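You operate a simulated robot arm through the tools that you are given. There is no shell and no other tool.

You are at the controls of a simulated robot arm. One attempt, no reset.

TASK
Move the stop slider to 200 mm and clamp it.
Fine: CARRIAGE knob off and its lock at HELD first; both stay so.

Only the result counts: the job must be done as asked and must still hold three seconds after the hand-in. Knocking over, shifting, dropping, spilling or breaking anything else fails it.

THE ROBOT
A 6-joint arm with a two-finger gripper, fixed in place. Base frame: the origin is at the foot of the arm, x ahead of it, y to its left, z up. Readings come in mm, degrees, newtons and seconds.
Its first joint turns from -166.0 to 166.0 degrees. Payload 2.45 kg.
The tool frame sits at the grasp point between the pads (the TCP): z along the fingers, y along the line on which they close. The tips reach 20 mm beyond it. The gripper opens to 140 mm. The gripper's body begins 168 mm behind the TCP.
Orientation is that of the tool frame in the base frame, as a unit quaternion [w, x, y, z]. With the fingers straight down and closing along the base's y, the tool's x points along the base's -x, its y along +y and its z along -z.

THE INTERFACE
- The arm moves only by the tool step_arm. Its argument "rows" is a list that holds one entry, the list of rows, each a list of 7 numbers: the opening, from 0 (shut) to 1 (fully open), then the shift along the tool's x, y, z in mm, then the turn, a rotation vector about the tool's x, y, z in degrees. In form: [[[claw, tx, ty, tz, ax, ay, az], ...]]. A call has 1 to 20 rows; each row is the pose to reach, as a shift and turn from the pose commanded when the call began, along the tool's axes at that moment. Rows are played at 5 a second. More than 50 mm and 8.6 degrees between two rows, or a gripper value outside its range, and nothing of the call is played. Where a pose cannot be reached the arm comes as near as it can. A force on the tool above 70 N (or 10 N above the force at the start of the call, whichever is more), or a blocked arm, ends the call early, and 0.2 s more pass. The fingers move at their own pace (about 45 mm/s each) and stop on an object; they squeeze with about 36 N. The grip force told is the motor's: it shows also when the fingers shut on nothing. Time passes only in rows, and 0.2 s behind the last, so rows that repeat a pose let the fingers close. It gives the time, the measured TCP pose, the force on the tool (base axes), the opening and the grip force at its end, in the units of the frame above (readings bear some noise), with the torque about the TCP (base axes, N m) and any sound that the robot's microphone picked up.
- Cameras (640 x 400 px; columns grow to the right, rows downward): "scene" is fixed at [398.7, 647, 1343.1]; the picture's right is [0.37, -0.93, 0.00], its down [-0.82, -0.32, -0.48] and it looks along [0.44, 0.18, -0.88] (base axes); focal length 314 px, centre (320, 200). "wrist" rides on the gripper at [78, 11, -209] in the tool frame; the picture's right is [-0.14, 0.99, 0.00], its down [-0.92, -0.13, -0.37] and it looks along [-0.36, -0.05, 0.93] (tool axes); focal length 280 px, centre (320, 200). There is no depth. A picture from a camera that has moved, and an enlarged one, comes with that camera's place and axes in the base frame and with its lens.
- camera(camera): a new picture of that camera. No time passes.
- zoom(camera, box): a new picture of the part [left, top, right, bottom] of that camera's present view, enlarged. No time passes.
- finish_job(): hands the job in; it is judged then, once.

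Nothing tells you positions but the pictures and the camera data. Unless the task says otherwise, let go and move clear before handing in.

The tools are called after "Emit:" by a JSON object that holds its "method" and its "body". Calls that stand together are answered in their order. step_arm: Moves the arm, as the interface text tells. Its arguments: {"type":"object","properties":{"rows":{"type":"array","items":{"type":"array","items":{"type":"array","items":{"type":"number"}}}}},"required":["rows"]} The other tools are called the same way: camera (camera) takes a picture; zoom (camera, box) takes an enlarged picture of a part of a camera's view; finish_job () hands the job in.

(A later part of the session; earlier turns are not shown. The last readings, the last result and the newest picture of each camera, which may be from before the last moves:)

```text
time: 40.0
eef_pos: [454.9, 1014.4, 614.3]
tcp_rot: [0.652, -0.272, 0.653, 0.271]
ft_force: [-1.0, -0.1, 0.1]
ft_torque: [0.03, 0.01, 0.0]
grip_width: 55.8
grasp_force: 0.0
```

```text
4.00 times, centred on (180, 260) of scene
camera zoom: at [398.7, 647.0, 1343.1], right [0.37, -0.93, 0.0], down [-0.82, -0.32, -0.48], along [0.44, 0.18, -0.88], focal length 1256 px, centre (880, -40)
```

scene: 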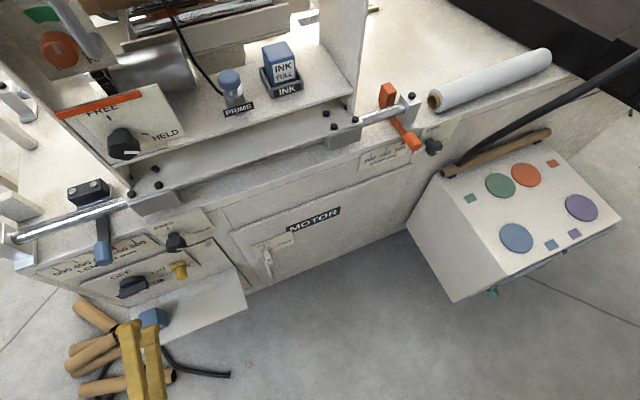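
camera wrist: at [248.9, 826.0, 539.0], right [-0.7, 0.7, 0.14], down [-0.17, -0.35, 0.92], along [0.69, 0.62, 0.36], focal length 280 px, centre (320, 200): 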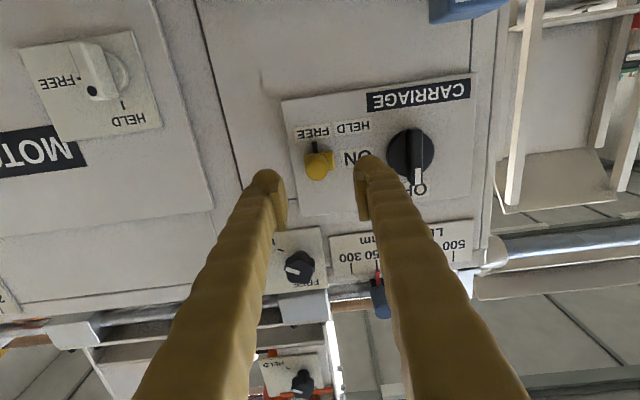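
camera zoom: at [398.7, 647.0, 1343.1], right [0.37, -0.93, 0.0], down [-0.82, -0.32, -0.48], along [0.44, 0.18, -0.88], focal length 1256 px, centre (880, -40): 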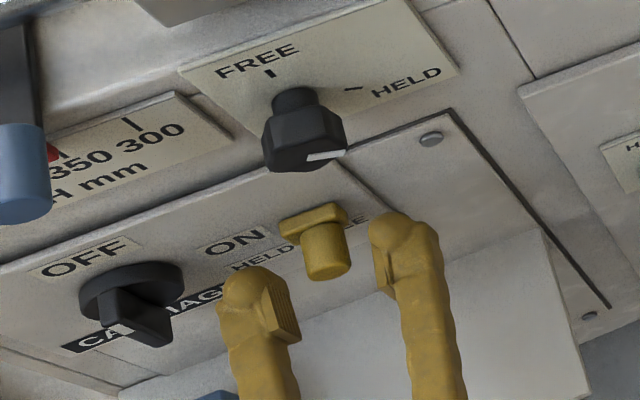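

Emit:
{"method": "step_arm", "body": {"rows": [[[0, 0, 0, 0, 0, 0, 0], [0, 0, 0, 0, 0, 0, 0], [0, 0, 0, 0, 0, 0, 0], [0, 0, 0, 0, 0, 0, 0]]]}}

Emit:
{"method": "zoom", "body": {"camera": "wrist", "box": [220, 80, 420, 260]}}

Emit:
{"method": "zoom", "body": {"camera": "scene", "box": [100, 210, 260, 310]}}

```text
time: 41.0
eef_pos: [454.5, 1015.5, 613.7]
tcp_rot: [0.652, -0.273, 0.653, 0.272]
ft_force: [3.3, 2.4, -1.2]
ft_torque: [-0.01, 0.02, -0.06]
grip_width: 22.2
grasp_force: 42.6
```

```text
2.22 times, centred on (320, 170) of wrist
camera zoom: at [299.5, 872.9, 536.1], right [-0.7, 0.7, 0.14], down [-0.17, -0.35, 0.92], along [0.69, 0.62, 0.36], focal length 623 px, centre (320, 267)
```

zoom: 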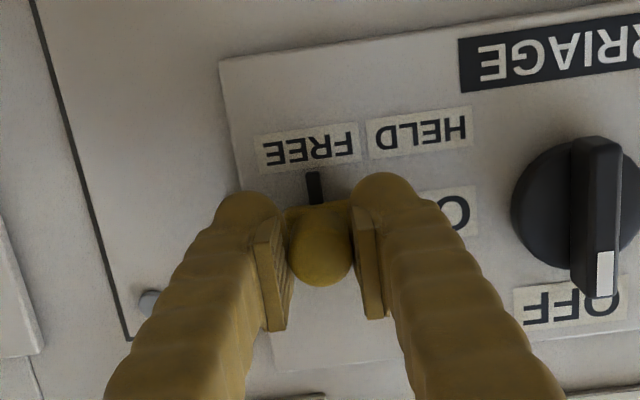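

```text
4.00 times, centred on (180, 260) of scene
camera zoom: at [398.7, 647.0, 1343.1], right [0.37, -0.93, 0.0], down [-0.82, -0.32, -0.48], along [0.44, 0.18, -0.88], focal length 1256 px, centre (880, -40)
```

zoom: 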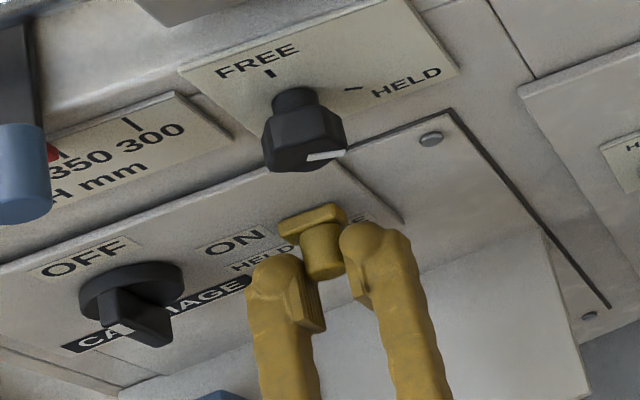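

I have the latch gripped. I'll slide it left toward HELD in small steps and watch the force.

Emit:
{"method": "step_arm", "body": {"rows": [[[0, 0, 4, 0, 0, 0, 0], [0, 0, 8, 0, 0, 0, 0], [0, 0, 12, 0, 0, 0, 0], [0, 0, 16, 0, 0, 0, 0], [0, 0, 20, 0, 0, 0, 0]]]}}

Emit:
{"method": "zoom", "body": {"camera": "wrist", "box": [220, 80, 420, 260]}}

Emit:
{"method": "zoom", "body": {"camera": "scene", "box": [100, 210, 260, 310]}}

```text
time: 42.2
eef_pos: [438.7, 1028.6, 614.5]
tcp_rot: [0.653, -0.272, 0.653, 0.271]
ft_force: [16.9, 16.3, -6.1]
ft_torque: [-0.1, 0.14, -0.05]
grip_width: 22.2
grasp_force: 44.5
```

```text
2.22 times, centred on (320, 170) of wrist
camera zoom: at [284.9, 887.2, 536.1], right [-0.7, 0.7, 0.14], down [-0.17, -0.35, 0.92], along [0.69, 0.62, 0.36], focal length 623 px, centre (320, 267)
```

zoom: 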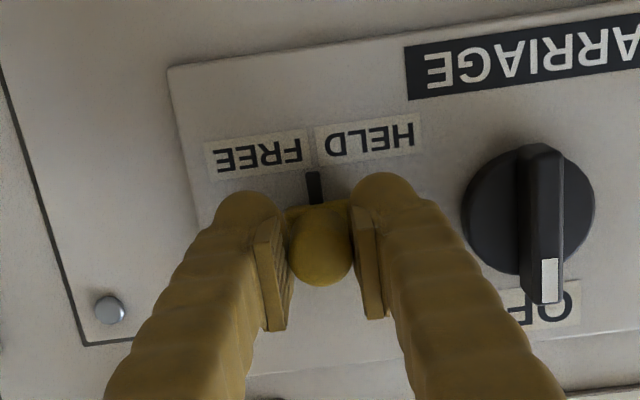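

```text
4.00 times, centred on (180, 260) of scene
camera zoom: at [398.7, 647.0, 1343.1], right [0.37, -0.93, 0.0], down [-0.82, -0.32, -0.48], along [0.44, 0.18, -0.88], focal length 1256 px, centre (880, -40)
```

zoom: 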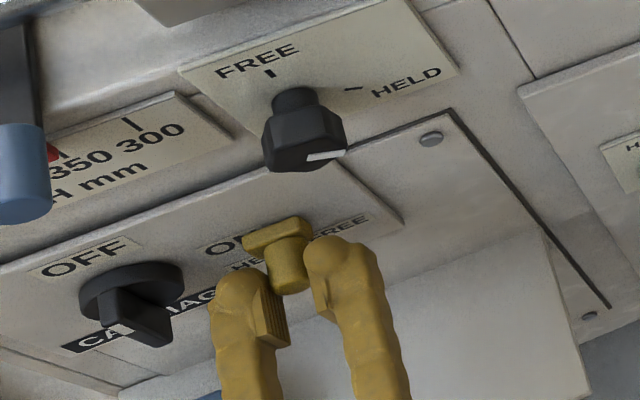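

Emit:
{"method": "step_arm", "body": {"rows": [[[0, 0, 4, 0.5, 0, 0, 0], [0, 0, 8, 0.5, 0, 0, 0], [0, 0, 12, 0.5, 0, 0, 0], [0, 0, 16, 0.5, 0, 0, 0], [0, 0, 19, 0.5, 0, 0, 0]]]}}

Emit:
{"method": "zoom", "body": {"camera": "wrist", "box": [220, 80, 420, 260]}}

```text
time: 43.4
eef_pos: [426.6, 1043.3, 614.4]
tcp_rot: [0.653, -0.271, 0.653, 0.271]
ft_force: [0.9, 2.0, -1.4]
ft_torque: [-0.06, 0.09, -0.02]
grip_width: 22.4
grasp_force: 44.8
```

```text
2.22 times, centred on (320, 170) of wrist
camera zoom: at [271.2, 900.9, 536.1], right [-0.7, 0.7, 0.14], down [-0.17, -0.35, 0.92], along [0.69, 0.62, 0.36], focal length 623 px, centre (320, 267)
```

zoom: 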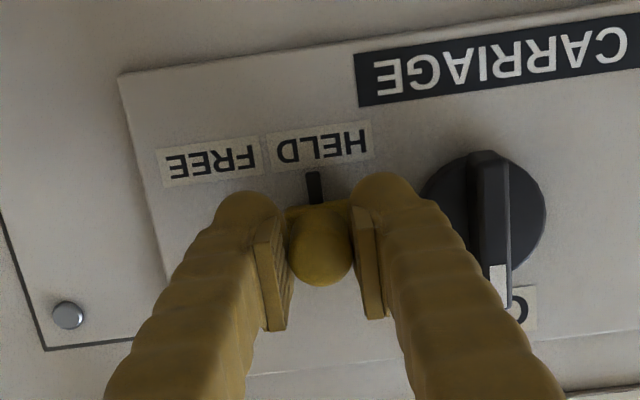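

Emit:
{"method": "step_arm", "body": {"rows": [[[0, 0, 1, 0, 0, 0, 0], [0, 0, 2, 0, 0, 0, 0], [0, 0, 3, 0, 0, 0, 0], [0, 0, 3, 0, 0, 0, 0]]]}}

Emit:
{"method": "zoom", "body": {"camera": "wrist", "box": [220, 80, 420, 260]}}

```text
time: 44.4
eef_pos: [423.6, 1045.0, 614.4]
tcp_rot: [0.653, -0.271, 0.653, 0.272]
ft_force: [-1.9, 1.1, 5.1]
ft_torque: [0.07, -0.05, 0.04]
grip_width: 22.5
grasp_force: 44.9
```

```text
2.22 times, centred on (320, 170) of wrist
camera zoom: at [268.8, 903.3, 536.0], right [-0.7, 0.7, 0.14], down [-0.17, -0.35, 0.92], along [0.69, 0.62, 0.36], focal length 623 px, centre (320, 267)
```

zoom: 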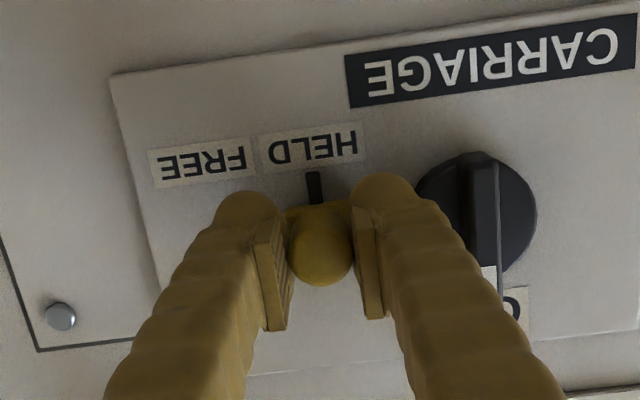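

Emit:
{"method": "step_arm", "body": {"rows": [[[0, 0, 1, 0, 0, 0, 0], [0, 0, 2, 0, 0, 0, 0], [0, 0, 2, 0, 0, 0, 0]]]}}

Emit:
{"method": "zoom", "body": {"camera": "wrist", "box": [220, 80, 420, 260]}}

```text
time: 45.2
eef_pos: [423.1, 1045.9, 613.9]
tcp_rot: [0.653, -0.272, 0.654, 0.27]
ft_force: [-9.0, -20.1, 10.1]
ft_torque: [0.14, -0.07, -0.11]
grip_width: 22.1
grasp_force: 45.1
```

```text
2.22 times, centred on (320, 170) of wrist
camera zoom: at [267.5, 904.6, 536.1], right [-0.7, 0.7, 0.14], down [-0.17, -0.35, 0.92], along [0.69, 0.62, 0.36], focal length 623 px, centre (320, 267)
```

zoom: 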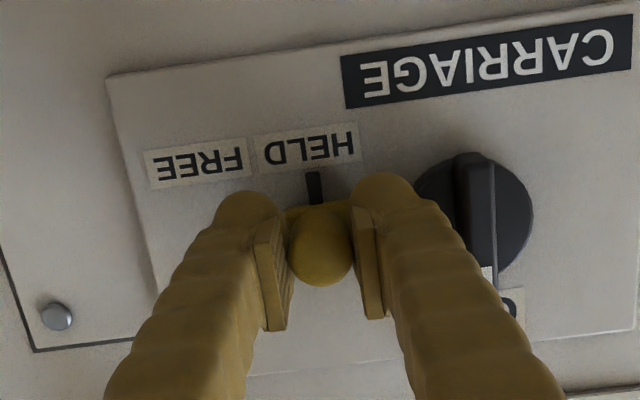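

Emit:
{"method": "step_arm", "body": {"rows": [[[0, 0, 1, -1, 0, 0, 0], [0, 0, 1.5, -1, 0, 0, 0], [0, 0, 1.5, -1, 0, 0, 0]]]}}

```text
time: 46.0
eef_pos: [422.9, 1045.4, 615.0]
tcp_rot: [0.653, -0.271, 0.654, 0.271]
ft_force: [21.2, -9.6, 4.6]
ft_torque: [0.0, 0.02, -0.22]
grip_width: 22.3
grasp_force: 44.8
```

The latch is against its end stop at HELD. I'll relax, release and back out.

Emit:
{"method": "step_arm", "body": {"rows": [[[0, 0, -1, 0, 0, 0, 0], [0.3, 0, -1, 0, 0, 0, 0], [0.4, 0, -1, 0, 0, 0, 0], [0.4, 0, -1, 0, 0, 0, 0], [0.4, 0, -1, -30, 0, 0, 0], [0.4, 0, -1, -60, 0, 0, 0], [0.4, 0, -1, -100, 0, 0, 0], [0.4, 0, -1, -140, 0, 0, 0], [0.4, 0, -1, -140, 0, 0, 0]]]}}

Emit:
{"method": "camera", "body": {"camera": "wrist"}}

Emit:
{"method": "zoom", "body": {"camera": "scene", "box": [60, 210, 220, 310]}}

Emit:
{"method": "zoom", "body": {"camera": "wrist", "box": [240, 80, 440, 230]}}

```text
time: 48.0
eef_pos: [322.4, 947.2, 614.4]
tcp_rot: [0.653, -0.271, 0.654, 0.27]
ft_force: [-0.6, 0.7, 0.3]
ft_torque: [0.0, 0.01, -0.03]
grip_width: 55.8
grasp_force: 0.0
```

```text
taken
camera wrist: at [167.2, 806.1, 535.6], right [-0.7, 0.7, 0.14], down [-0.17, -0.35, 0.92], along [0.69, 0.62, 0.36], focal length 280 px, centre (320, 200)
```

wrist: 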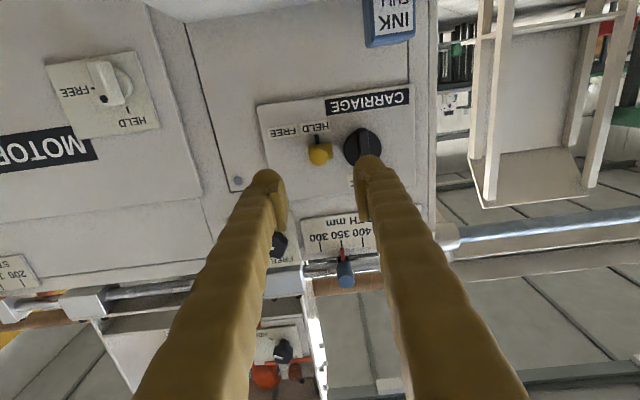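

```text
4.00 times, centred on (140, 260) of scene
camera zoom: at [398.7, 647.0, 1343.1], right [0.37, -0.93, 0.0], down [-0.82, -0.32, -0.48], along [0.44, 0.18, -0.88], focal length 1256 px, centre (1040, -40)
```

zoom: 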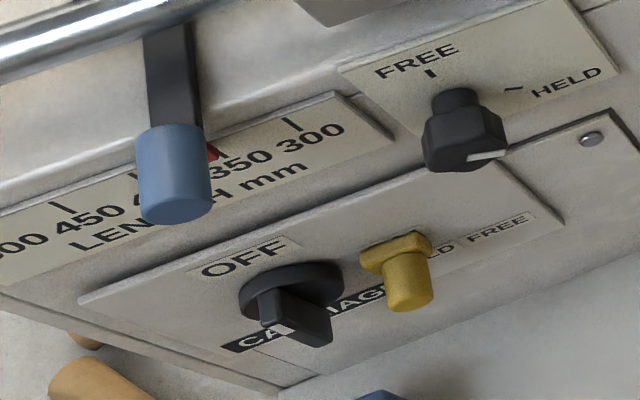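

```text
2.67 times, centred on (340, 155) of wrist
camera zoom: at [167.2, 806.1, 535.6], right [-0.7, 0.7, 0.14], down [-0.17, -0.35, 0.92], along [0.69, 0.62, 0.36], focal length 748 px, centre (267, 320)
```

zoom: 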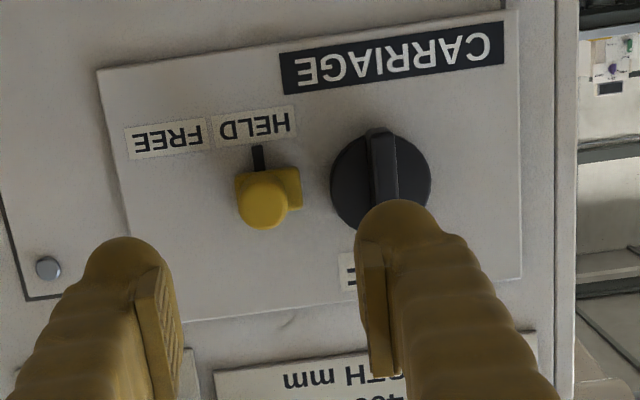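

The CARRIAGE knob is OFF and its latch is at HELD, both verified. Next I'll back away, rise, and travel right to the STOP slider and its clamp knob.

Emit:
{"method": "step_arm", "body": {"rows": [[[0.4, -40, 0, -25, 0, 0, 0], [0.4, -85, -5, -50, 0, 0, 0], [0.4, -125, -20, -70, 0, 0, 0], [0.4, -165, -50, -78, 0, 0, 0], [0.4, -200, -85, -78, 0, 0, 0], [0.4, -230, -125, -78, 0, 0, 0], [0.4, -255, -165, -78, 0, 0, 0], [0.4, -280, -205, -78, 0, 0, 0], [0.4, -286, -250, -78, 0, 0, 0], [0.4, -286, -295, -78, 0, 0, 0], [0.4, -286, -340, -78, 0, 0, 0], [0.4, -286, -385, -78, 0, 0, 0], [0.4, -286, -430, -78, 0, 0, 0], [0.4, -286, -475, -78, 0, 0, 0], [0.4, -286, -520, -78, 0, 0, 0], [0.4, -286, -560, -78, 0, 0, 0], [0.4, -286, -592, -78, 0, 0, 0], [0.4, -286, -592, -78, 0, 0, 0]]]}}

Emit:
{"method": "camera", "body": {"camera": "wrist"}}

Emit:
{"method": "camera", "body": {"camera": "scene"}}

```text
refused: row 2 steps farther than a row can; nothing moved
```

```text
taken
camera wrist: at [167.2, 806.1, 535.6], right [-0.7, 0.7, 0.14], down [-0.17, -0.35, 0.92], along [0.69, 0.62, 0.36], focal length 280 px, centre (320, 200)
```

wrist: 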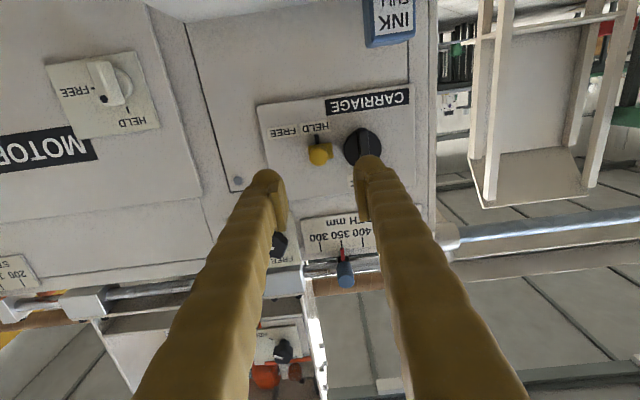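

```text
taken
```

scene: 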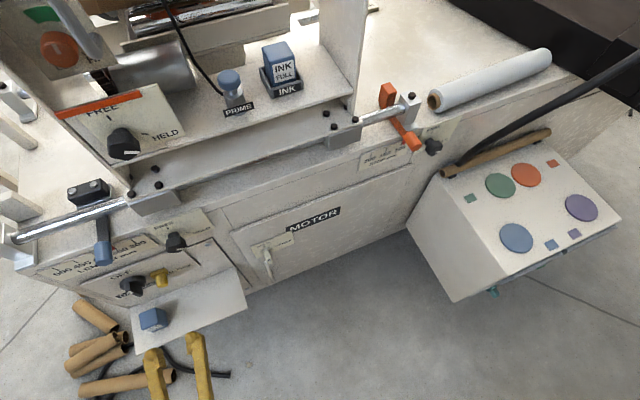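

One step was slightly too long, so I'll resend with smaller steps, splitting the rise and the travel.

Emit:
{"method": "step_arm", "body": {"rows": [[[0.4, -38, 0, -25, 0, 0, 0], [0.4, -76, -5, -48, 0, 0, 0], [0.4, -114, -20, -66, 0, 0, 0], [0.4, -150, -45, -78, 0, 0, 0], [0.4, -184, -78, -78, 0, 0, 0], [0.4, -216, -112, -78, 0, 0, 0], [0.4, -246, -148, -78, 0, 0, 0], [0.4, -270, -186, -78, 0, 0, 0], [0.4, -286, -228, -78, 0, 0, 0], [0.4, -286, -272, -78, 0, 0, 0], [0.4, -286, -317, -78, 0, 0, 0], [0.4, -286, -362, -78, 0, 0, 0], [0.4, -286, -407, -78, 0, 0, 0], [0.4, -286, -452, -78, 0, 0, 0], [0.4, -286, -497, -78, 0, 0, 0], [0.4, -286, -542, -78, 0, 0, 0], [0.4, -286, -585, -78, 0, 0, 0], [0.4, -286, -585, -78, 0, 0, 0]]]}}

Emit:
{"method": "camera", "body": {"camera": "wrist"}}

Emit:
{"method": "camera", "body": {"camera": "scene"}}

```text
time: 51.8
eef_pos: [683.2, 476.3, 899.6]
tcp_rot: [0.652, -0.272, 0.653, 0.271]
ft_force: [-0.3, 1.0, -0.1]
ft_torque: [-0.01, 0.01, 0.0]
grip_width: 55.9
grasp_force: 0.1
```

```text
taken
camera wrist: at [527.6, 335.8, 821.7], right [-0.7, 0.7, 0.14], down [-0.17, -0.35, 0.92], along [0.69, 0.62, 0.36], focal length 280 px, centre (320, 200)
```

wrist: 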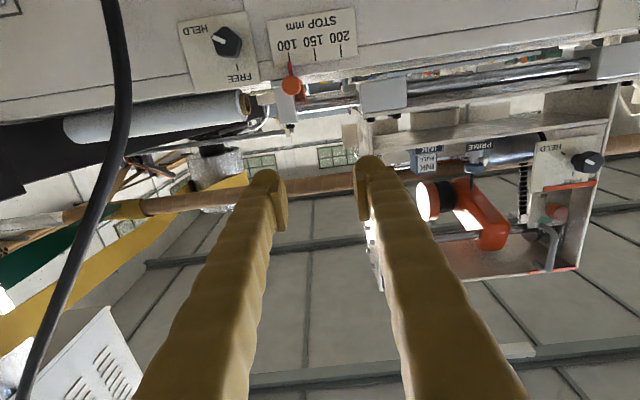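

```text
taken
```

scene: 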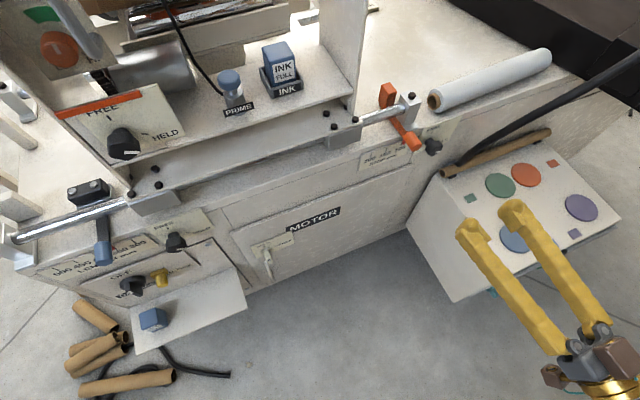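

Emit:
{"method": "zoom", "body": {"camera": "wrist", "box": [170, 0, 370, 120]}}

Emit:
{"method": "step_arm", "body": {"rows": [[[0.4, 0, 0, 0, 0, 0, 8], [0.4, 0, 0, 0, 0, 0, 16], [0.4, 0, 0, 0, 0, 0, 24], [0.4, 0, 0, 0, 0, 0, 32], [0.4, 0, 0, 0, 0, 0, 40], [0.4, 0, 0, 0, 0, 0, 48], [0.4, 0, 0, 0, 0, 0, 56], [0.4, 0, 0, 0, 0, 0, 64], [0.4, 0, 0, 0, 0, 0, 72], [0.4, 0, 0, 0, 0, 0, 80], [0.4, 0, 0, 0, 0, 0, 88], [0.4, 0, 0, 0, 0, 0, 96], [0.4, 0, 0, 0, 0, 0, 104], [0.4, 0, 0, 0, 0, 0, 112], [0.4, 0, 0, 0, 0, 0, 120]]]}}

```text
3.20 times, centred on (270, 60) of wrist
camera zoom: at [527.6, 335.8, 821.7], right [-0.7, 0.7, 0.14], down [-0.17, -0.35, 0.92], along [0.69, 0.62, 0.36], focal length 897 px, centre (480, 648)
```

zoom: 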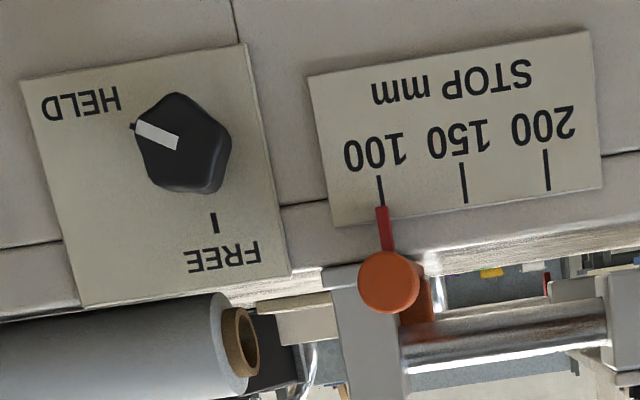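

```text
time: 55.0
eef_pos: [683.6, 480.4, 901.0]
tcp_rot: [0.09, 0.43, 0.562, 0.7]
ft_force: [0.2, -0.3, -0.6]
ft_torque: [0.0, -0.01, 0.01]
grip_width: 55.9
grasp_force: 0.1
```

The STOP clamp is at HELD and the pointer is exactly on 100. The roll is fine, so I'll continue until the camera is on top.

Emit:
{"method": "step_arm", "body": {"rows": [[[0.4, 0, 0, 0, 0, 0, 8], [0.4, 0, 0, 0, 0, 0, 16], [0.4, 0, 0, 0, 0, 0, 24], [0.4, 0, 0, 0, 0, 0, 32], [0.4, 0, 0, 0, 0, 0, 40], [0.4, 0, 0, 0, 0, 0, 48], [0.4, 0, 0, 0, 0, 0, 54], [0.4, 0, 0, 0, 0, 0, 60], [0.4, 0, 0, 0, 0, 0, 60]]]}}

Emit:
{"method": "camera", "body": {"camera": "wrist"}}

Emit:
{"method": "zoom", "body": {"camera": "wrist", "box": [270, 170, 470, 330]}}

```text
time: 57.0
eef_pos: [680.5, 476.9, 897.8]
tcp_rot: [-0.232, 0.636, 0.309, 0.668]
ft_force: [0.7, 0.9, -0.5]
ft_torque: [-0.01, 0.01, 0.01]
grip_width: 55.8
grasp_force: 0.0
out of reach, approached as far as the arm can: row 7, 8, 9
```

```text
taken
camera wrist: at [534.2, 327.1, 975.4], right [0.71, -0.7, -0.02], down [-0.27, -0.25, -0.93], along [0.65, 0.66, -0.37], focal length 280 px, centre (320, 200)
```

wrist: 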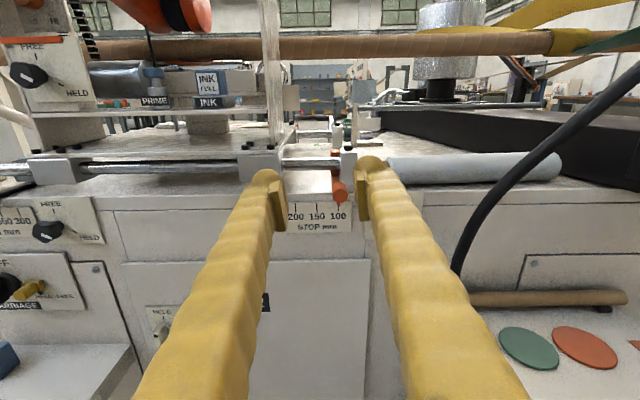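

```text
2.50 times, centred on (370, 250) of wrist
camera zoom: at [534.2, 327.1, 975.4], right [0.71, -0.7, -0.02], down [-0.27, -0.25, -0.93], along [0.65, 0.66, -0.37], focal length 701 px, centre (195, 75)
```

zoom: 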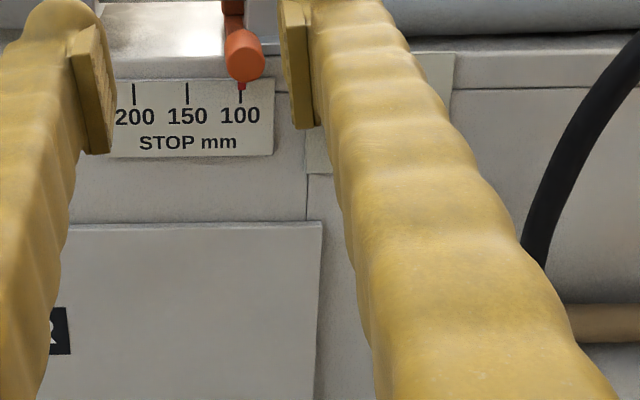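

The roll limit lies just short of camera-up, which is fine. I'll roll back about 23° and move in front of the STOP clamp knob for a close look.

Emit:
{"method": "step_arm", "body": {"rows": [[[0.5, -30, 17, 10, 0, 0, -5], [0.5, -60, 34, 20, 0, 0, -10], [0.5, -90, 51, 30, 0, 0, -15], [0.5, -120, 68, 40, 0, 0, -20], [0.5, -150, 85, 50, 0, 0, -23.3], [0.5, -170, 94.7, 60, 0, 0, -23.3], [0.5, -170, 94.7, 60, 0, 0, -23.3]]]}}

Emit:
{"method": "camera", "body": {"camera": "wrist"}}

Emit:
{"method": "camera", "body": {"camera": "scene"}}

```text
time: 58.6
eef_pos: [805.6, 438.9, 740.1]
tcp_rot: [-0.092, 0.559, 0.433, 0.701]
ft_force: [-0.1, 0.3, -1.2]
ft_torque: [-0.02, -0.02, 0.01]
grip_width: 69.8
grasp_force: 0.1
```

```text
taken
camera wrist: at [636.7, 309.9, 812.5], right [0.66, -0.65, 0.38], down [-0.01, -0.51, -0.86], along [0.75, 0.56, -0.34], focal length 280 px, centre (320, 200)
```

wrist: 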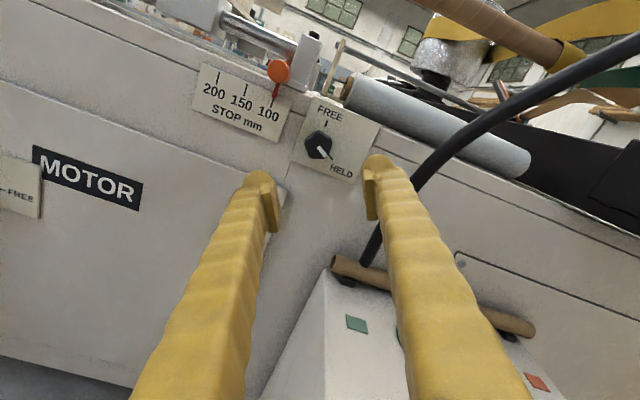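

```text
taken
```

scene: 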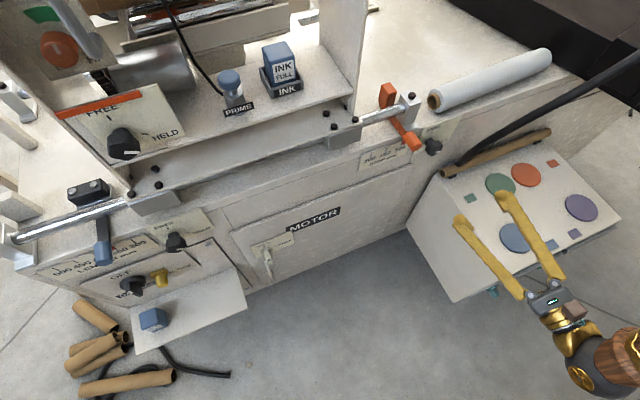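

Emit:
{"method": "zoom", "body": {"camera": "wrist", "box": [240, 80, 400, 200]}}

Emit:
{"method": "zoom", "body": {"camera": "scene", "box": [390, 100, 470, 170]}}

```text
3.33 times, centred on (320, 140) of wrist
camera zoom: at [636.7, 309.9, 812.5], right [0.66, -0.65, 0.38], down [-0.01, -0.51, -0.86], along [0.75, 0.56, -0.34], focal length 935 px, centre (320, 400)
```

zoom: 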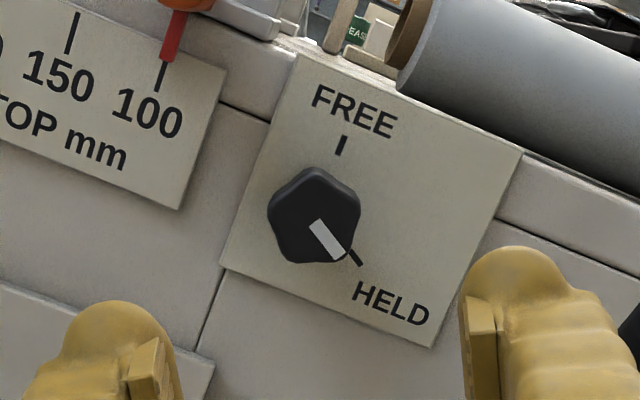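

```text
5.71 times, centred on (430, 135) of scene
camera zoom: at [398.7, 647.0, 1343.1], right [0.37, -0.93, 0.0], down [-0.82, -0.32, -0.48], along [0.44, 0.18, -0.88], focal length 1794 px, centre (-309, 571)
```

zoom: 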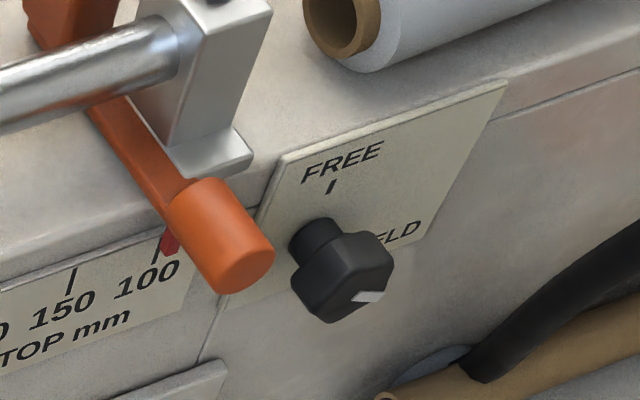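

The clamp knob is a five-lobed head with its centre near (along −255, depth ~1055, z ~746), and HELD is about 120° clockwise of FREE. I'll close in with a roll that puts the pads on a flat.

Emit:
{"method": "step_arm", "body": {"rows": [[[0.5, 4, 0, 25, 0, 0, -5], [0.5, 7.3, -0.7, 50, 0, 0, -10], [0.5, 7.3, -0.7, 70, 0, 0, -10], [0.5, 7.3, -0.7, 70, 0, 0, -10]]]}}

Emit:
{"method": "camera", "body": {"camera": "wrist"}}

Emit:
{"method": "zoom", "body": {"camera": "wrist", "box": [240, 80, 400, 220]}}

Emit:
{"method": "zoom", "body": {"camera": "scene", "box": [380, 90, 500, 200]}}

```text
time: 59.6
eef_pos: [851.1, 490.5, 745.9]
tcp_rot: [-0.031, 0.519, 0.48, 0.707]
ft_force: [0.7, -0.2, 0.4]
ft_torque: [0.0, -0.01, -0.01]
grip_width: 70.2
grasp_force: 0.0
```

```text
taken
camera wrist: at [673.1, 371.4, 812.0], right [0.6, -0.6, 0.53], down [0.09, -0.61, -0.79], along [0.8, 0.52, -0.31], focal length 280 px, centre (320, 200)
```

wrist: 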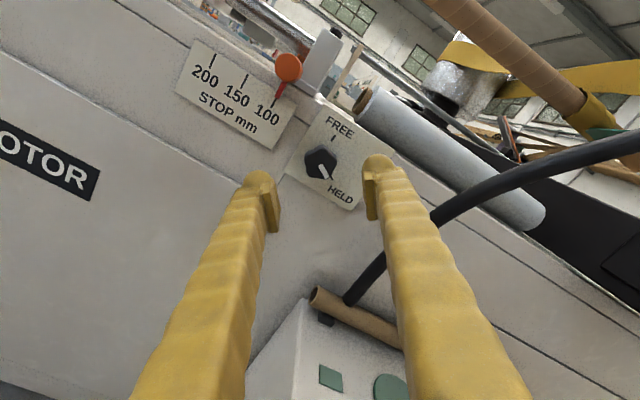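

```text
2.86 times, centred on (320, 150) of wrist
camera zoom: at [673.1, 371.4, 812.0], right [0.6, -0.6, 0.53], down [0.09, -0.61, -0.79], along [0.8, 0.52, -0.31], focal length 801 px, centre (320, 343)
```

zoom: 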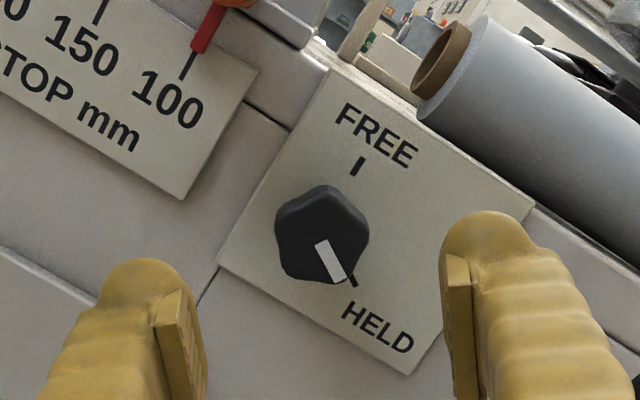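

```text
3.64 times, centred on (440, 145) of scene
camera zoom: at [398.7, 647.0, 1343.1], right [0.37, -0.93, 0.0], down [-0.82, -0.32, -0.48], along [0.44, 0.18, -0.88], focal length 1142 px, centre (-116, 400)
```

zoom: 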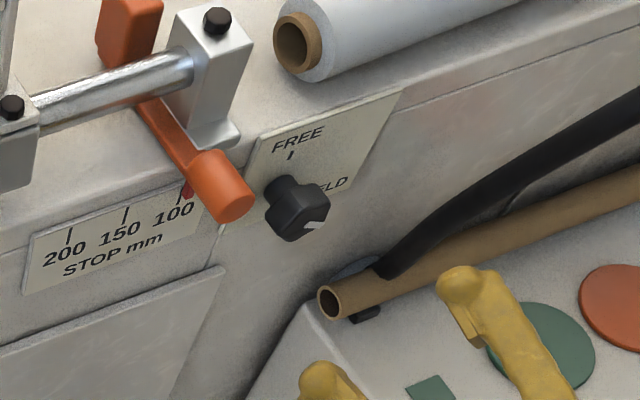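

Emit:
{"method": "step_arm", "body": {"rows": [[[0.5, 1.5, 0.6, 30, 0, 0, 0], [0.5, 1.5, 0.6, 60, 0, 0, 0], [0.5, 1.5, 0.6, 80, 0, 0, 0], [0.5, 1.5, 0.6, 95, 0, 0, 0], [0.5, 1.5, 0.6, 106, 0, 0, 0], [0.5, 1.5, 0.6, 106, 0, 0, 0]]]}}

Emit:
{"method": "zoom", "body": {"camera": "wrist", "box": [230, 90, 410, 250]}}

Emit:
{"method": "zoom", "body": {"camera": "scene", "box": [380, 90, 500, 200]}}

```text
time: 61.0
eef_pos: [925.8, 565.7, 747.8]
tcp_rot: [-0.031, 0.52, 0.478, 0.707]
ft_force: [0.1, 0.0, 0.8]
ft_torque: [0.0, 0.0, -0.04]
grip_width: 69.8
grasp_force: 0.1
```

```text
2.50 times, centred on (320, 170) of wrist
camera zoom: at [748.4, 446.8, 813.7], right [0.6, -0.6, 0.53], down [0.09, -0.61, -0.79], along [0.8, 0.52, -0.31], focal length 701 px, centre (320, 275)
```

zoom: 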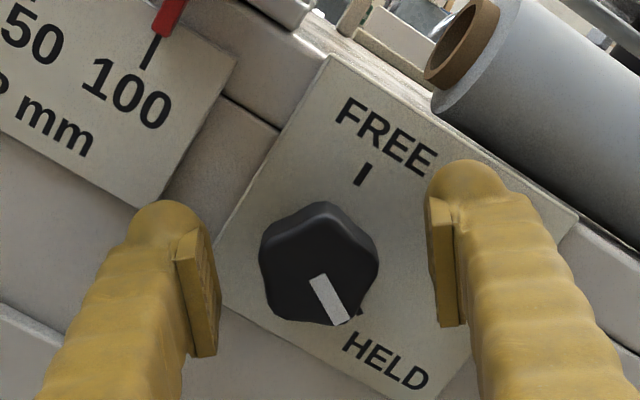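

```text
3.64 times, centred on (440, 145) of scene
camera zoom: at [398.7, 647.0, 1343.1], right [0.37, -0.93, 0.0], down [-0.82, -0.32, -0.48], along [0.44, 0.18, -0.88], focal length 1142 px, centre (-116, 400)
```

zoom: 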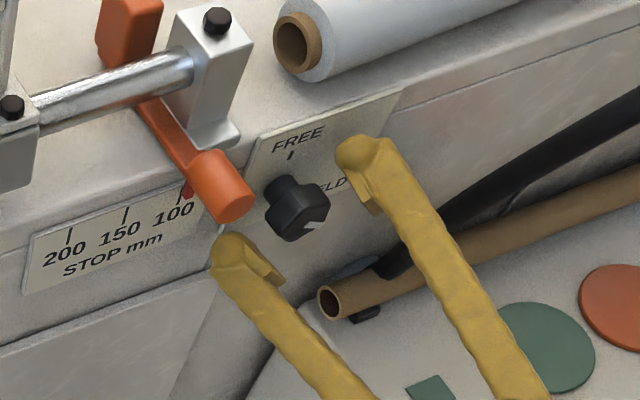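

Emit:
{"method": "step_arm", "body": {"rows": [[[0, 0, 0, 0, 0, 0, 0], [0, 0, 0, 0, 0, 0, 0], [0, 0, 0, 0, 0, 0, 0], [0, 0, 0, 0, 0, 0, 0]]]}}

Emit:
{"method": "zoom", "body": {"camera": "wrist", "box": [230, 90, 410, 250]}}

Emit:
{"method": "zoom", "body": {"camera": "scene", "box": [380, 90, 500, 200]}}

```text
time: 62.0
eef_pos: [925.2, 565.9, 748.2]
tcp_rot: [-0.032, 0.519, 0.48, 0.706]
ft_force: [-6.5, 10.2, -8.1]
ft_torque: [-0.09, -0.05, 0.12]
grip_width: 33.7
grasp_force: 39.9
```

```text
2.50 times, centred on (320, 170) of wrist
camera zoom: at [747.8, 447.2, 813.3], right [0.6, -0.6, 0.53], down [0.09, -0.61, -0.79], along [0.79, 0.52, -0.31], focal length 701 px, centre (320, 275)
```

zoom: 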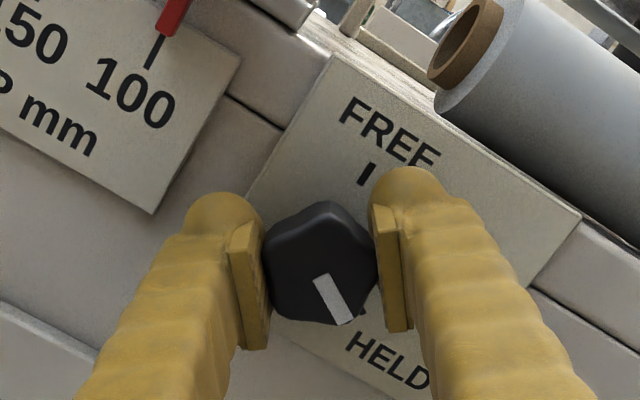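

```text
3.64 times, centred on (440, 145) of scene
camera zoom: at [398.7, 647.0, 1343.1], right [0.37, -0.93, 0.0], down [-0.82, -0.32, -0.48], along [0.44, 0.18, -0.88], focal length 1142 px, centre (-116, 400)
```

zoom: 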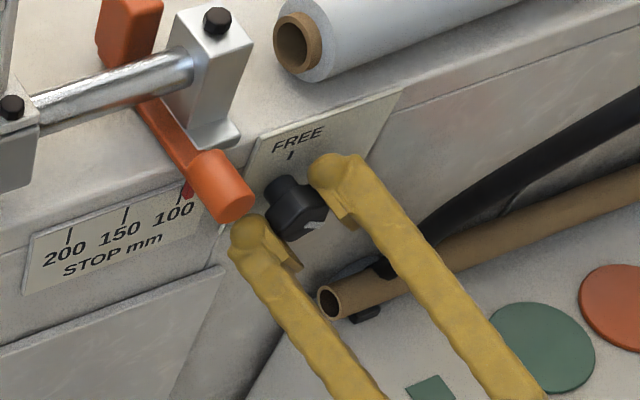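

I have a good grip on the clamp knob. I'll turn it counter-clockwise toward FREE.

Emit:
{"method": "step_arm", "body": {"rows": [[[0, 0, -0.5, 0, 0, 0, -4], [0, 0, -0.5, 0, 0, 0, -8], [0, 0, -0.5, 0, 0, 0, -12], [0, 0, -0.5, 0, 0, 0, -16], [0, 0, -0.5, 0, 0, 0, -21], [0, 0, -0.5, 0, 0, 0, -26], [0, 0, -0.5, 0, 0, 0, -31], [0, 0, -0.5, 0, 0, 0, -36]]]}}

Emit:
{"method": "zoom", "body": {"camera": "wrist", "box": [230, 90, 410, 250]}}

```text
time: 63.8
eef_pos: [925.4, 567.6, 745.4]
tcp_rot: [0.188, 0.345, 0.617, 0.682]
ft_force: [-4.4, 8.7, -25.1]
ft_torque: [-0.15, 0.21, 0.14]
grip_width: 33.3
grasp_force: 44.6
```

```text
2.50 times, centred on (320, 170) of wrist
camera zoom: at [725.7, 470.4, 774.5], right [0.26, -0.26, 0.93], down [0.35, -0.87, -0.34], along [0.9, 0.42, -0.14], focal length 701 px, centre (320, 275)
```

zoom: 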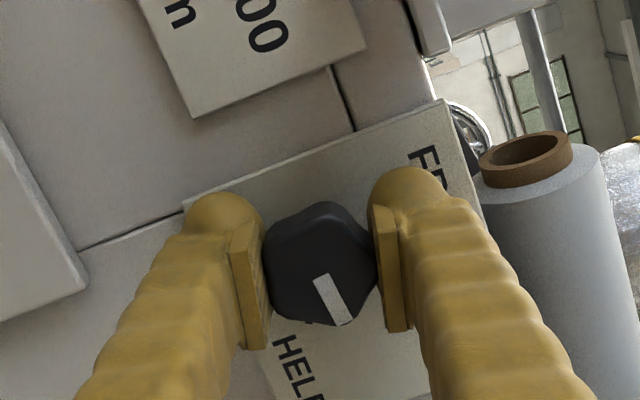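

Emit:
{"method": "step_arm", "body": {"rows": [[[0, 0.1, -1.0, 0, 0, 0, 0], [0, 0.1, -1.0, 0, 0, 0, -5], [0, 0.1, -1.0, 0, 0, 0, -10], [0, 0.1, -1.0, 0, 0, 0, -15], [0, 0.1, -1.0, 0, 0, 0, -20], [0, 0.1, -1.0, 0, 0, 0, -25], [0, 0.1, -1.0, 0, 0, 0, -30], [0, 0.1, -1.0, 0, 0, 0, -35], [0, 0.1, -1.0, 0, 0, 0, -40]]]}}

Emit:
{"method": "zoom", "body": {"camera": "wrist", "box": [230, 90, 410, 250]}}

```text
time: 65.8
eef_pos: [926.2, 566.3, 744.5]
tcp_rot: [0.411, 0.115, 0.698, 0.575]
ft_force: [18.2, 16.9, -44.2]
ft_torque: [-0.2, 0.33, 0.27]
grip_width: 33.5
grasp_force: 45.0
```

```text
2.50 times, centred on (320, 170) of wrist
camera zoom: at [724.4, 471.2, 719.4], right [-0.22, 0.22, 0.95], down [0.37, -0.88, 0.29], along [0.9, 0.41, 0.11], focal length 701 px, centre (320, 275)
```

zoom: 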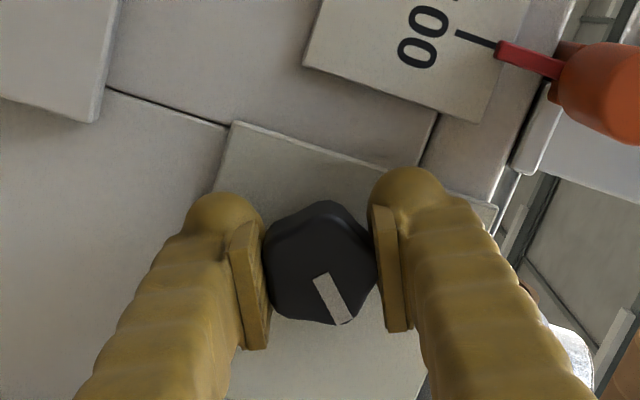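

Emit:
{"method": "step_arm", "body": {"rows": [[[0, 0.4, -0.8, 0.5, 0, 0, 0], [0, 0.8, -1.6, 0.7, 0, 0, 0], [0, 0.8, -1.6, 0.7, 0, 0, -5], [0, 0.8, -1.6, 0.7, 0, 0, -10], [0, 0.8, -1.6, 0.7, 0, 0, -15], [0, 0.8, -1.6, 0.7, 0, 0, -20]]]}}

Emit:
{"method": "zoom", "body": {"camera": "wrist", "box": [230, 90, 410, 250]}}

Emit:
{"method": "zoom", "body": {"camera": "scene", "box": [380, 90, 500, 200]}}

```text
time: 67.2
eef_pos: [926.7, 566.4, 743.6]
tcp_rot: [0.504, -0.008, 0.707, 0.496]
ft_force: [-10.0, -23.1, -22.5]
ft_torque: [-0.03, 0.02, -0.34]
grip_width: 33.3
grasp_force: 44.9
```

```text
2.50 times, centred on (320, 170) of wrist
camera zoom: at [734.5, 462.1, 694.4], right [-0.44, 0.44, 0.79], down [0.26, -0.78, 0.58], along [0.86, 0.45, 0.23], focal length 701 px, centre (320, 275)
```

zoom: 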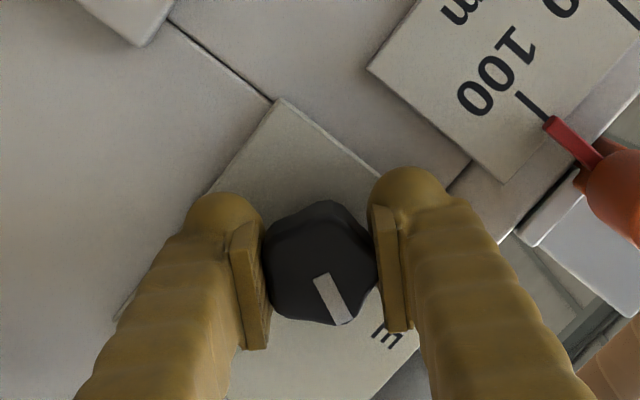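

```text
3.64 times, centred on (440, 145) of scene
camera zoom: at [398.7, 647.0, 1343.1], right [0.37, -0.93, 0.0], down [-0.82, -0.32, -0.48], along [0.44, 0.18, -0.88], focal length 1142 px, centre (-116, 400)
```

zoom: 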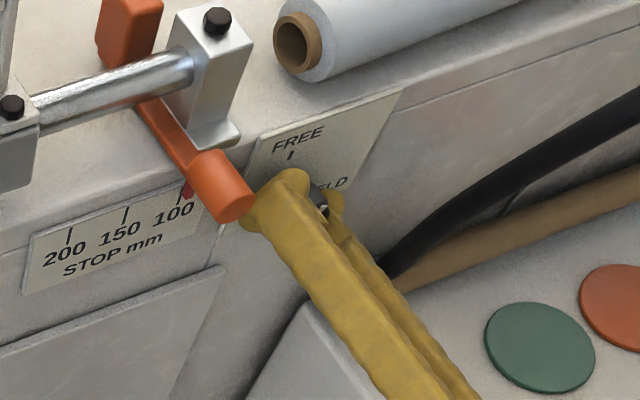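

Emit:
{"method": "step_arm", "body": {"rows": [[[0, 0.4, -0.8, -0.7, 0, 0, 0], [0, 0.4, -0.8, -0.7, 0, 0, -5], [0, 0.4, -0.8, -0.7, 0, 0, -10], [0, 0.4, -0.8, -0.7, 0, 0, -15], [0, 0.4, -0.8, -0.7, 0, 0, -20]]]}}

Emit:
{"method": "camera", "body": {"camera": "wrist"}}

Emit:
{"method": "zoom", "body": {"camera": "wrist", "box": [230, 90, 410, 250]}}

```text
time: 68.4
eef_pos: [926.4, 566.5, 743.1]
tcp_rot: [0.583, -0.131, 0.694, 0.4]
ft_force: [28.3, -10.0, -19.3]
ft_torque: [-0.06, 0.07, -0.3]
grip_width: 33.2
grasp_force: 45.0
```

```text
taken
camera wrist: at [749.4, 447.7, 675.7], right [-0.6, 0.6, 0.53], down [0.08, -0.61, 0.79], along [0.79, 0.52, 0.32], focal length 280 px, centre (320, 200)
```

wrist: 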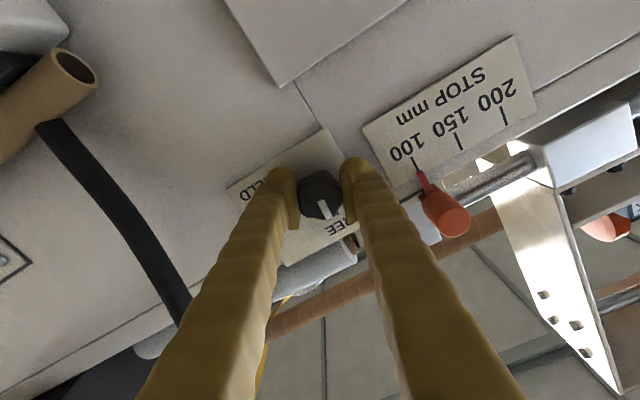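

```text
2.50 times, centred on (320, 170) of wrist
camera zoom: at [749.4, 447.7, 675.7], right [-0.6, 0.6, 0.53], down [0.08, -0.61, 0.79], along [0.79, 0.52, 0.32], focal length 701 px, centre (320, 275)
```

zoom: 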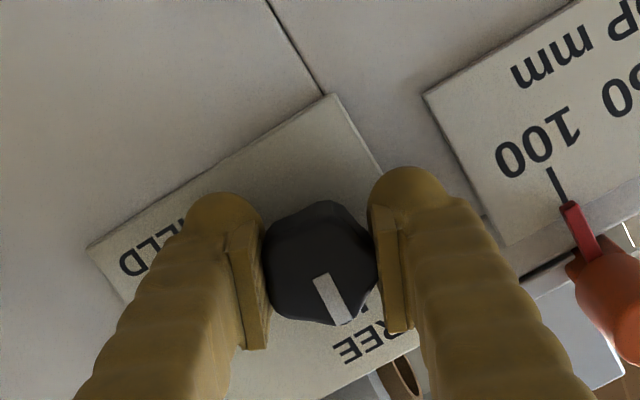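

Emit:
{"method": "step_arm", "body": {"rows": [[[0, 0.3, -1.1, 0, 0, 0, 0], [0, 0.3, -1.1, 0, 0, 0, -3], [0, 0.3, -1.1, 0, 0, 0, -6], [0, 0.3, -1.1, 0, 0, 0, -8]]]}}

Emit:
{"method": "zoom", "body": {"camera": "wrist", "box": [230, 90, 410, 250]}}

```text
time: 69.4
eef_pos: [925.6, 567.1, 743.6]
tcp_rot: [0.61, -0.179, 0.683, 0.359]
ft_force: [39.3, -2.0, -13.1]
ft_torque: [0.37, 0.54, -0.2]
grip_width: 33.6
grasp_force: 44.8
```

```text
2.50 times, centred on (320, 170) of wrist
camera zoom: at [755.9, 439.8, 670.4], right [-0.65, 0.65, 0.4], down [0.0, -0.53, 0.85], along [0.76, 0.55, 0.34], focal length 701 px, centre (320, 275)
```

zoom: 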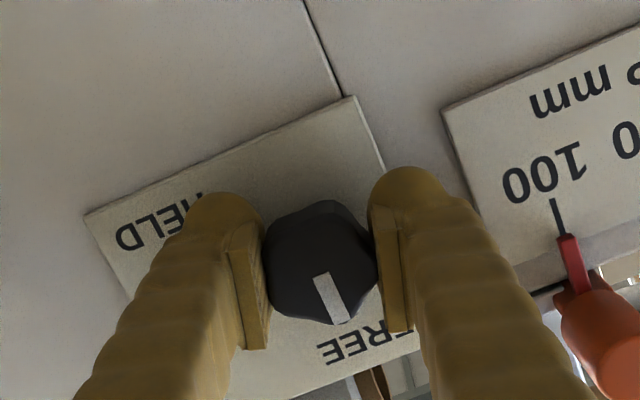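

The stop is reached at FREE (torque rise, mark at the FREE tick). I'll release and back out.

Emit:
{"method": "step_arm", "body": {"rows": [[[0.3, 0, 0, 0, 0, 0, 2], [0.38, 0, 0, 0, 0, 0, 2], [0.38, 0, 0, 0, 0, 0, 2], [0.38, 0, 0, 0, 0, 0, 2], [0.38, 0, 0, -25, 0, 0, 2], [0.38, 0, 0, -50, 0, 0, 2], [0.38, 0, 0, -80, 0, 0, 2], [0.38, 0, 0, -110, 0, 0, 2], [0.38, 0, 0, -110, 0, 0, 2]]]}}

Emit:
{"method": "camera", "body": {"camera": "wrist"}}

Emit:
{"method": "zoom", "body": {"camera": "wrist", "box": [270, 70, 470, 220]}}

Emit:
{"method": "zoom", "body": {"camera": "scene", "box": [340, 70, 460, 170]}}

```text
time: 71.4
eef_pos: [849.4, 489.5, 742.9]
tcp_rot: [0.603, -0.167, 0.687, 0.369]
ft_force: [-0.1, 0.7, 0.1]
ft_torque: [0.02, -0.02, 0.04]
grip_width: 53.3
grasp_force: 0.0
```

```text
taken
camera wrist: at [677.0, 364.7, 671.2], right [-0.64, 0.63, 0.43], down [0.03, -0.55, 0.84], along [0.77, 0.55, 0.33], focal length 280 px, centre (320, 200)
```

wrist: 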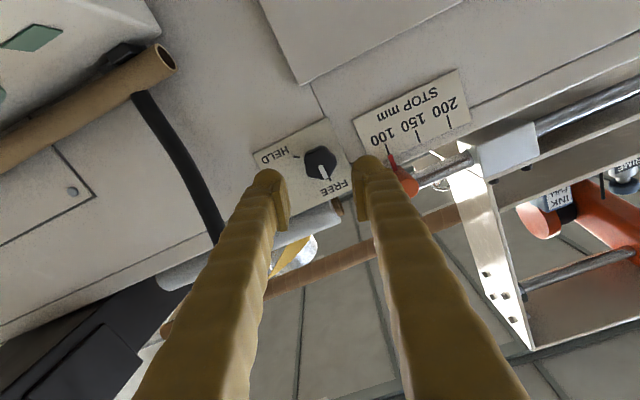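

```text
2.67 times, centred on (370, 145) of wrist
camera zoom: at [677.0, 364.7, 671.2], right [-0.64, 0.63, 0.43], down [0.03, -0.55, 0.84], along [0.77, 0.55, 0.33], focal length 748 px, centre (187, 347)
```

zoom: 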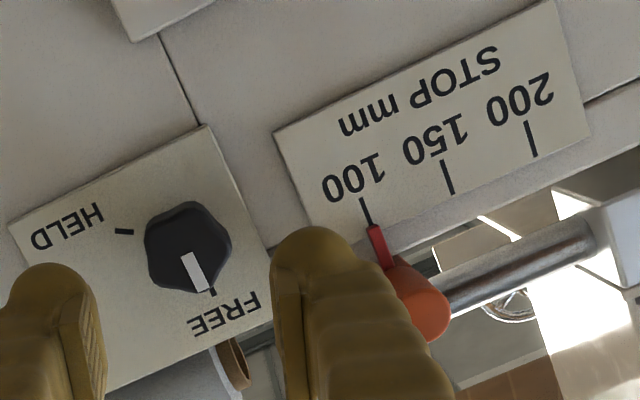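

```text
4.00 times, centred on (400, 120) of scene
camera zoom: at [398.7, 647.0, 1343.1], right [0.37, -0.93, 0.0], down [-0.82, -0.32, -0.48], along [0.44, 0.18, -0.88], focal length 1256 px, centre (0, 520)
```

zoom: 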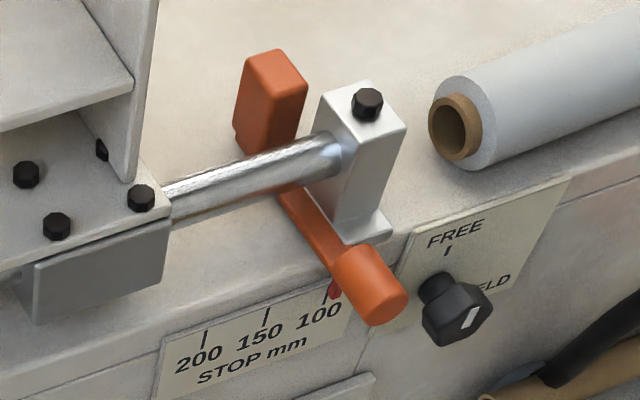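

The clamp is at FREE. The orange handle's end is at about (along −175, depth 1048, z 809), so I'll line up in front of it with the jaws closing horizontally.

Emit:
{"method": "step_arm", "body": {"rows": [[[0.38, -10, 24, 5, 0, 0, -5], [0.38, -20, 50, 10, 0, 0, -10], [0.38, -30, 75, 14, 0, 0, -15], [0.38, -38.5, 95.9, 18, 0, 0, -17.8], [0.38, -38.5, 95.9, 18, 0, 0, -17.8]]]}}

Emit:
{"method": "camera", "body": {"camera": "wrist"}}

Emit:
{"method": "zoom", "body": {"camera": "wrist", "box": [240, 50, 440, 200]}}

Emit:
{"method": "zoom", "body": {"camera": "scene", "box": [340, 70, 460, 170]}}

```text
time: 72.6
eef_pos: [804.4, 556.9, 808.5]
tcp_rot: [0.653, -0.272, 0.652, 0.272]
ft_force: [-0.1, -0.2, -0.5]
ft_torque: [0.0, 0.01, 0.01]
grip_width: 53.1
grasp_force: 0.2
```

```text
taken
camera wrist: at [648.7, 415.1, 730.5], right [-0.7, 0.7, 0.14], down [-0.17, -0.35, 0.92], along [0.69, 0.62, 0.37], focal length 280 px, centre (320, 200)
```

wrist: 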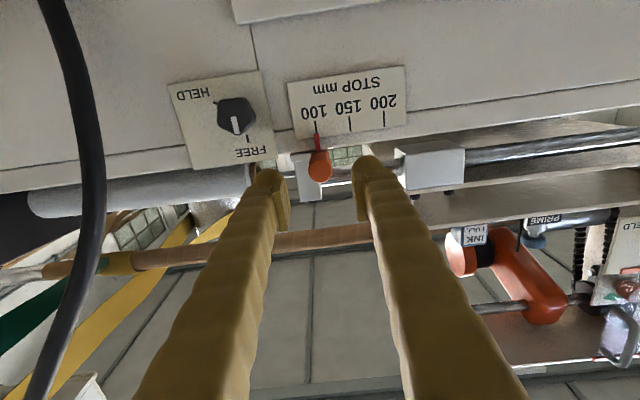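

```text
2.67 times, centred on (340, 125) of wrist
camera zoom: at [648.7, 415.1, 730.5], right [-0.7, 0.7, 0.14], down [-0.17, -0.35, 0.92], along [0.69, 0.62, 0.37], focal length 748 px, centre (267, 400)
```

zoom: 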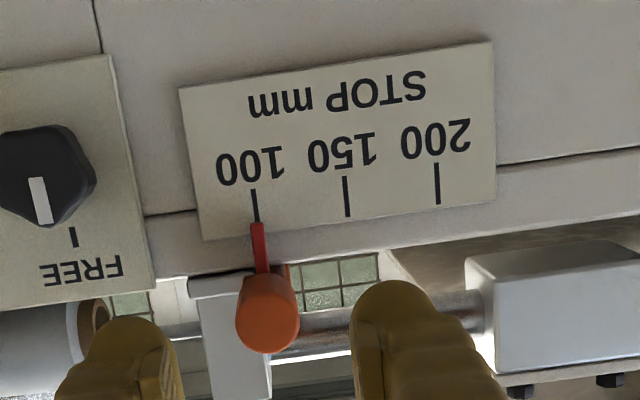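

```text
4.00 times, centred on (400, 120) of scene
camera zoom: at [398.7, 647.0, 1343.1], right [0.37, -0.93, 0.0], down [-0.82, -0.32, -0.48], along [0.44, 0.18, -0.88], focal length 1256 px, centre (0, 520)
```

zoom: 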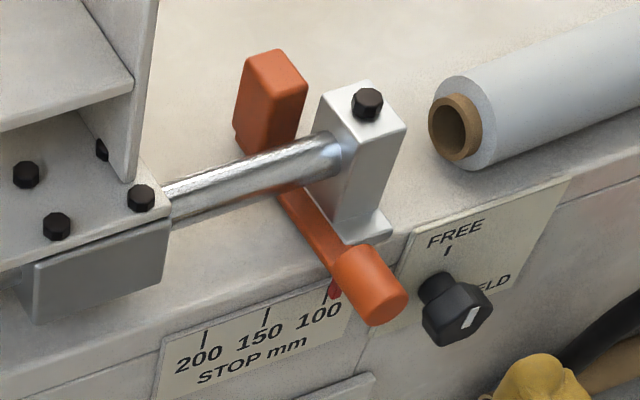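

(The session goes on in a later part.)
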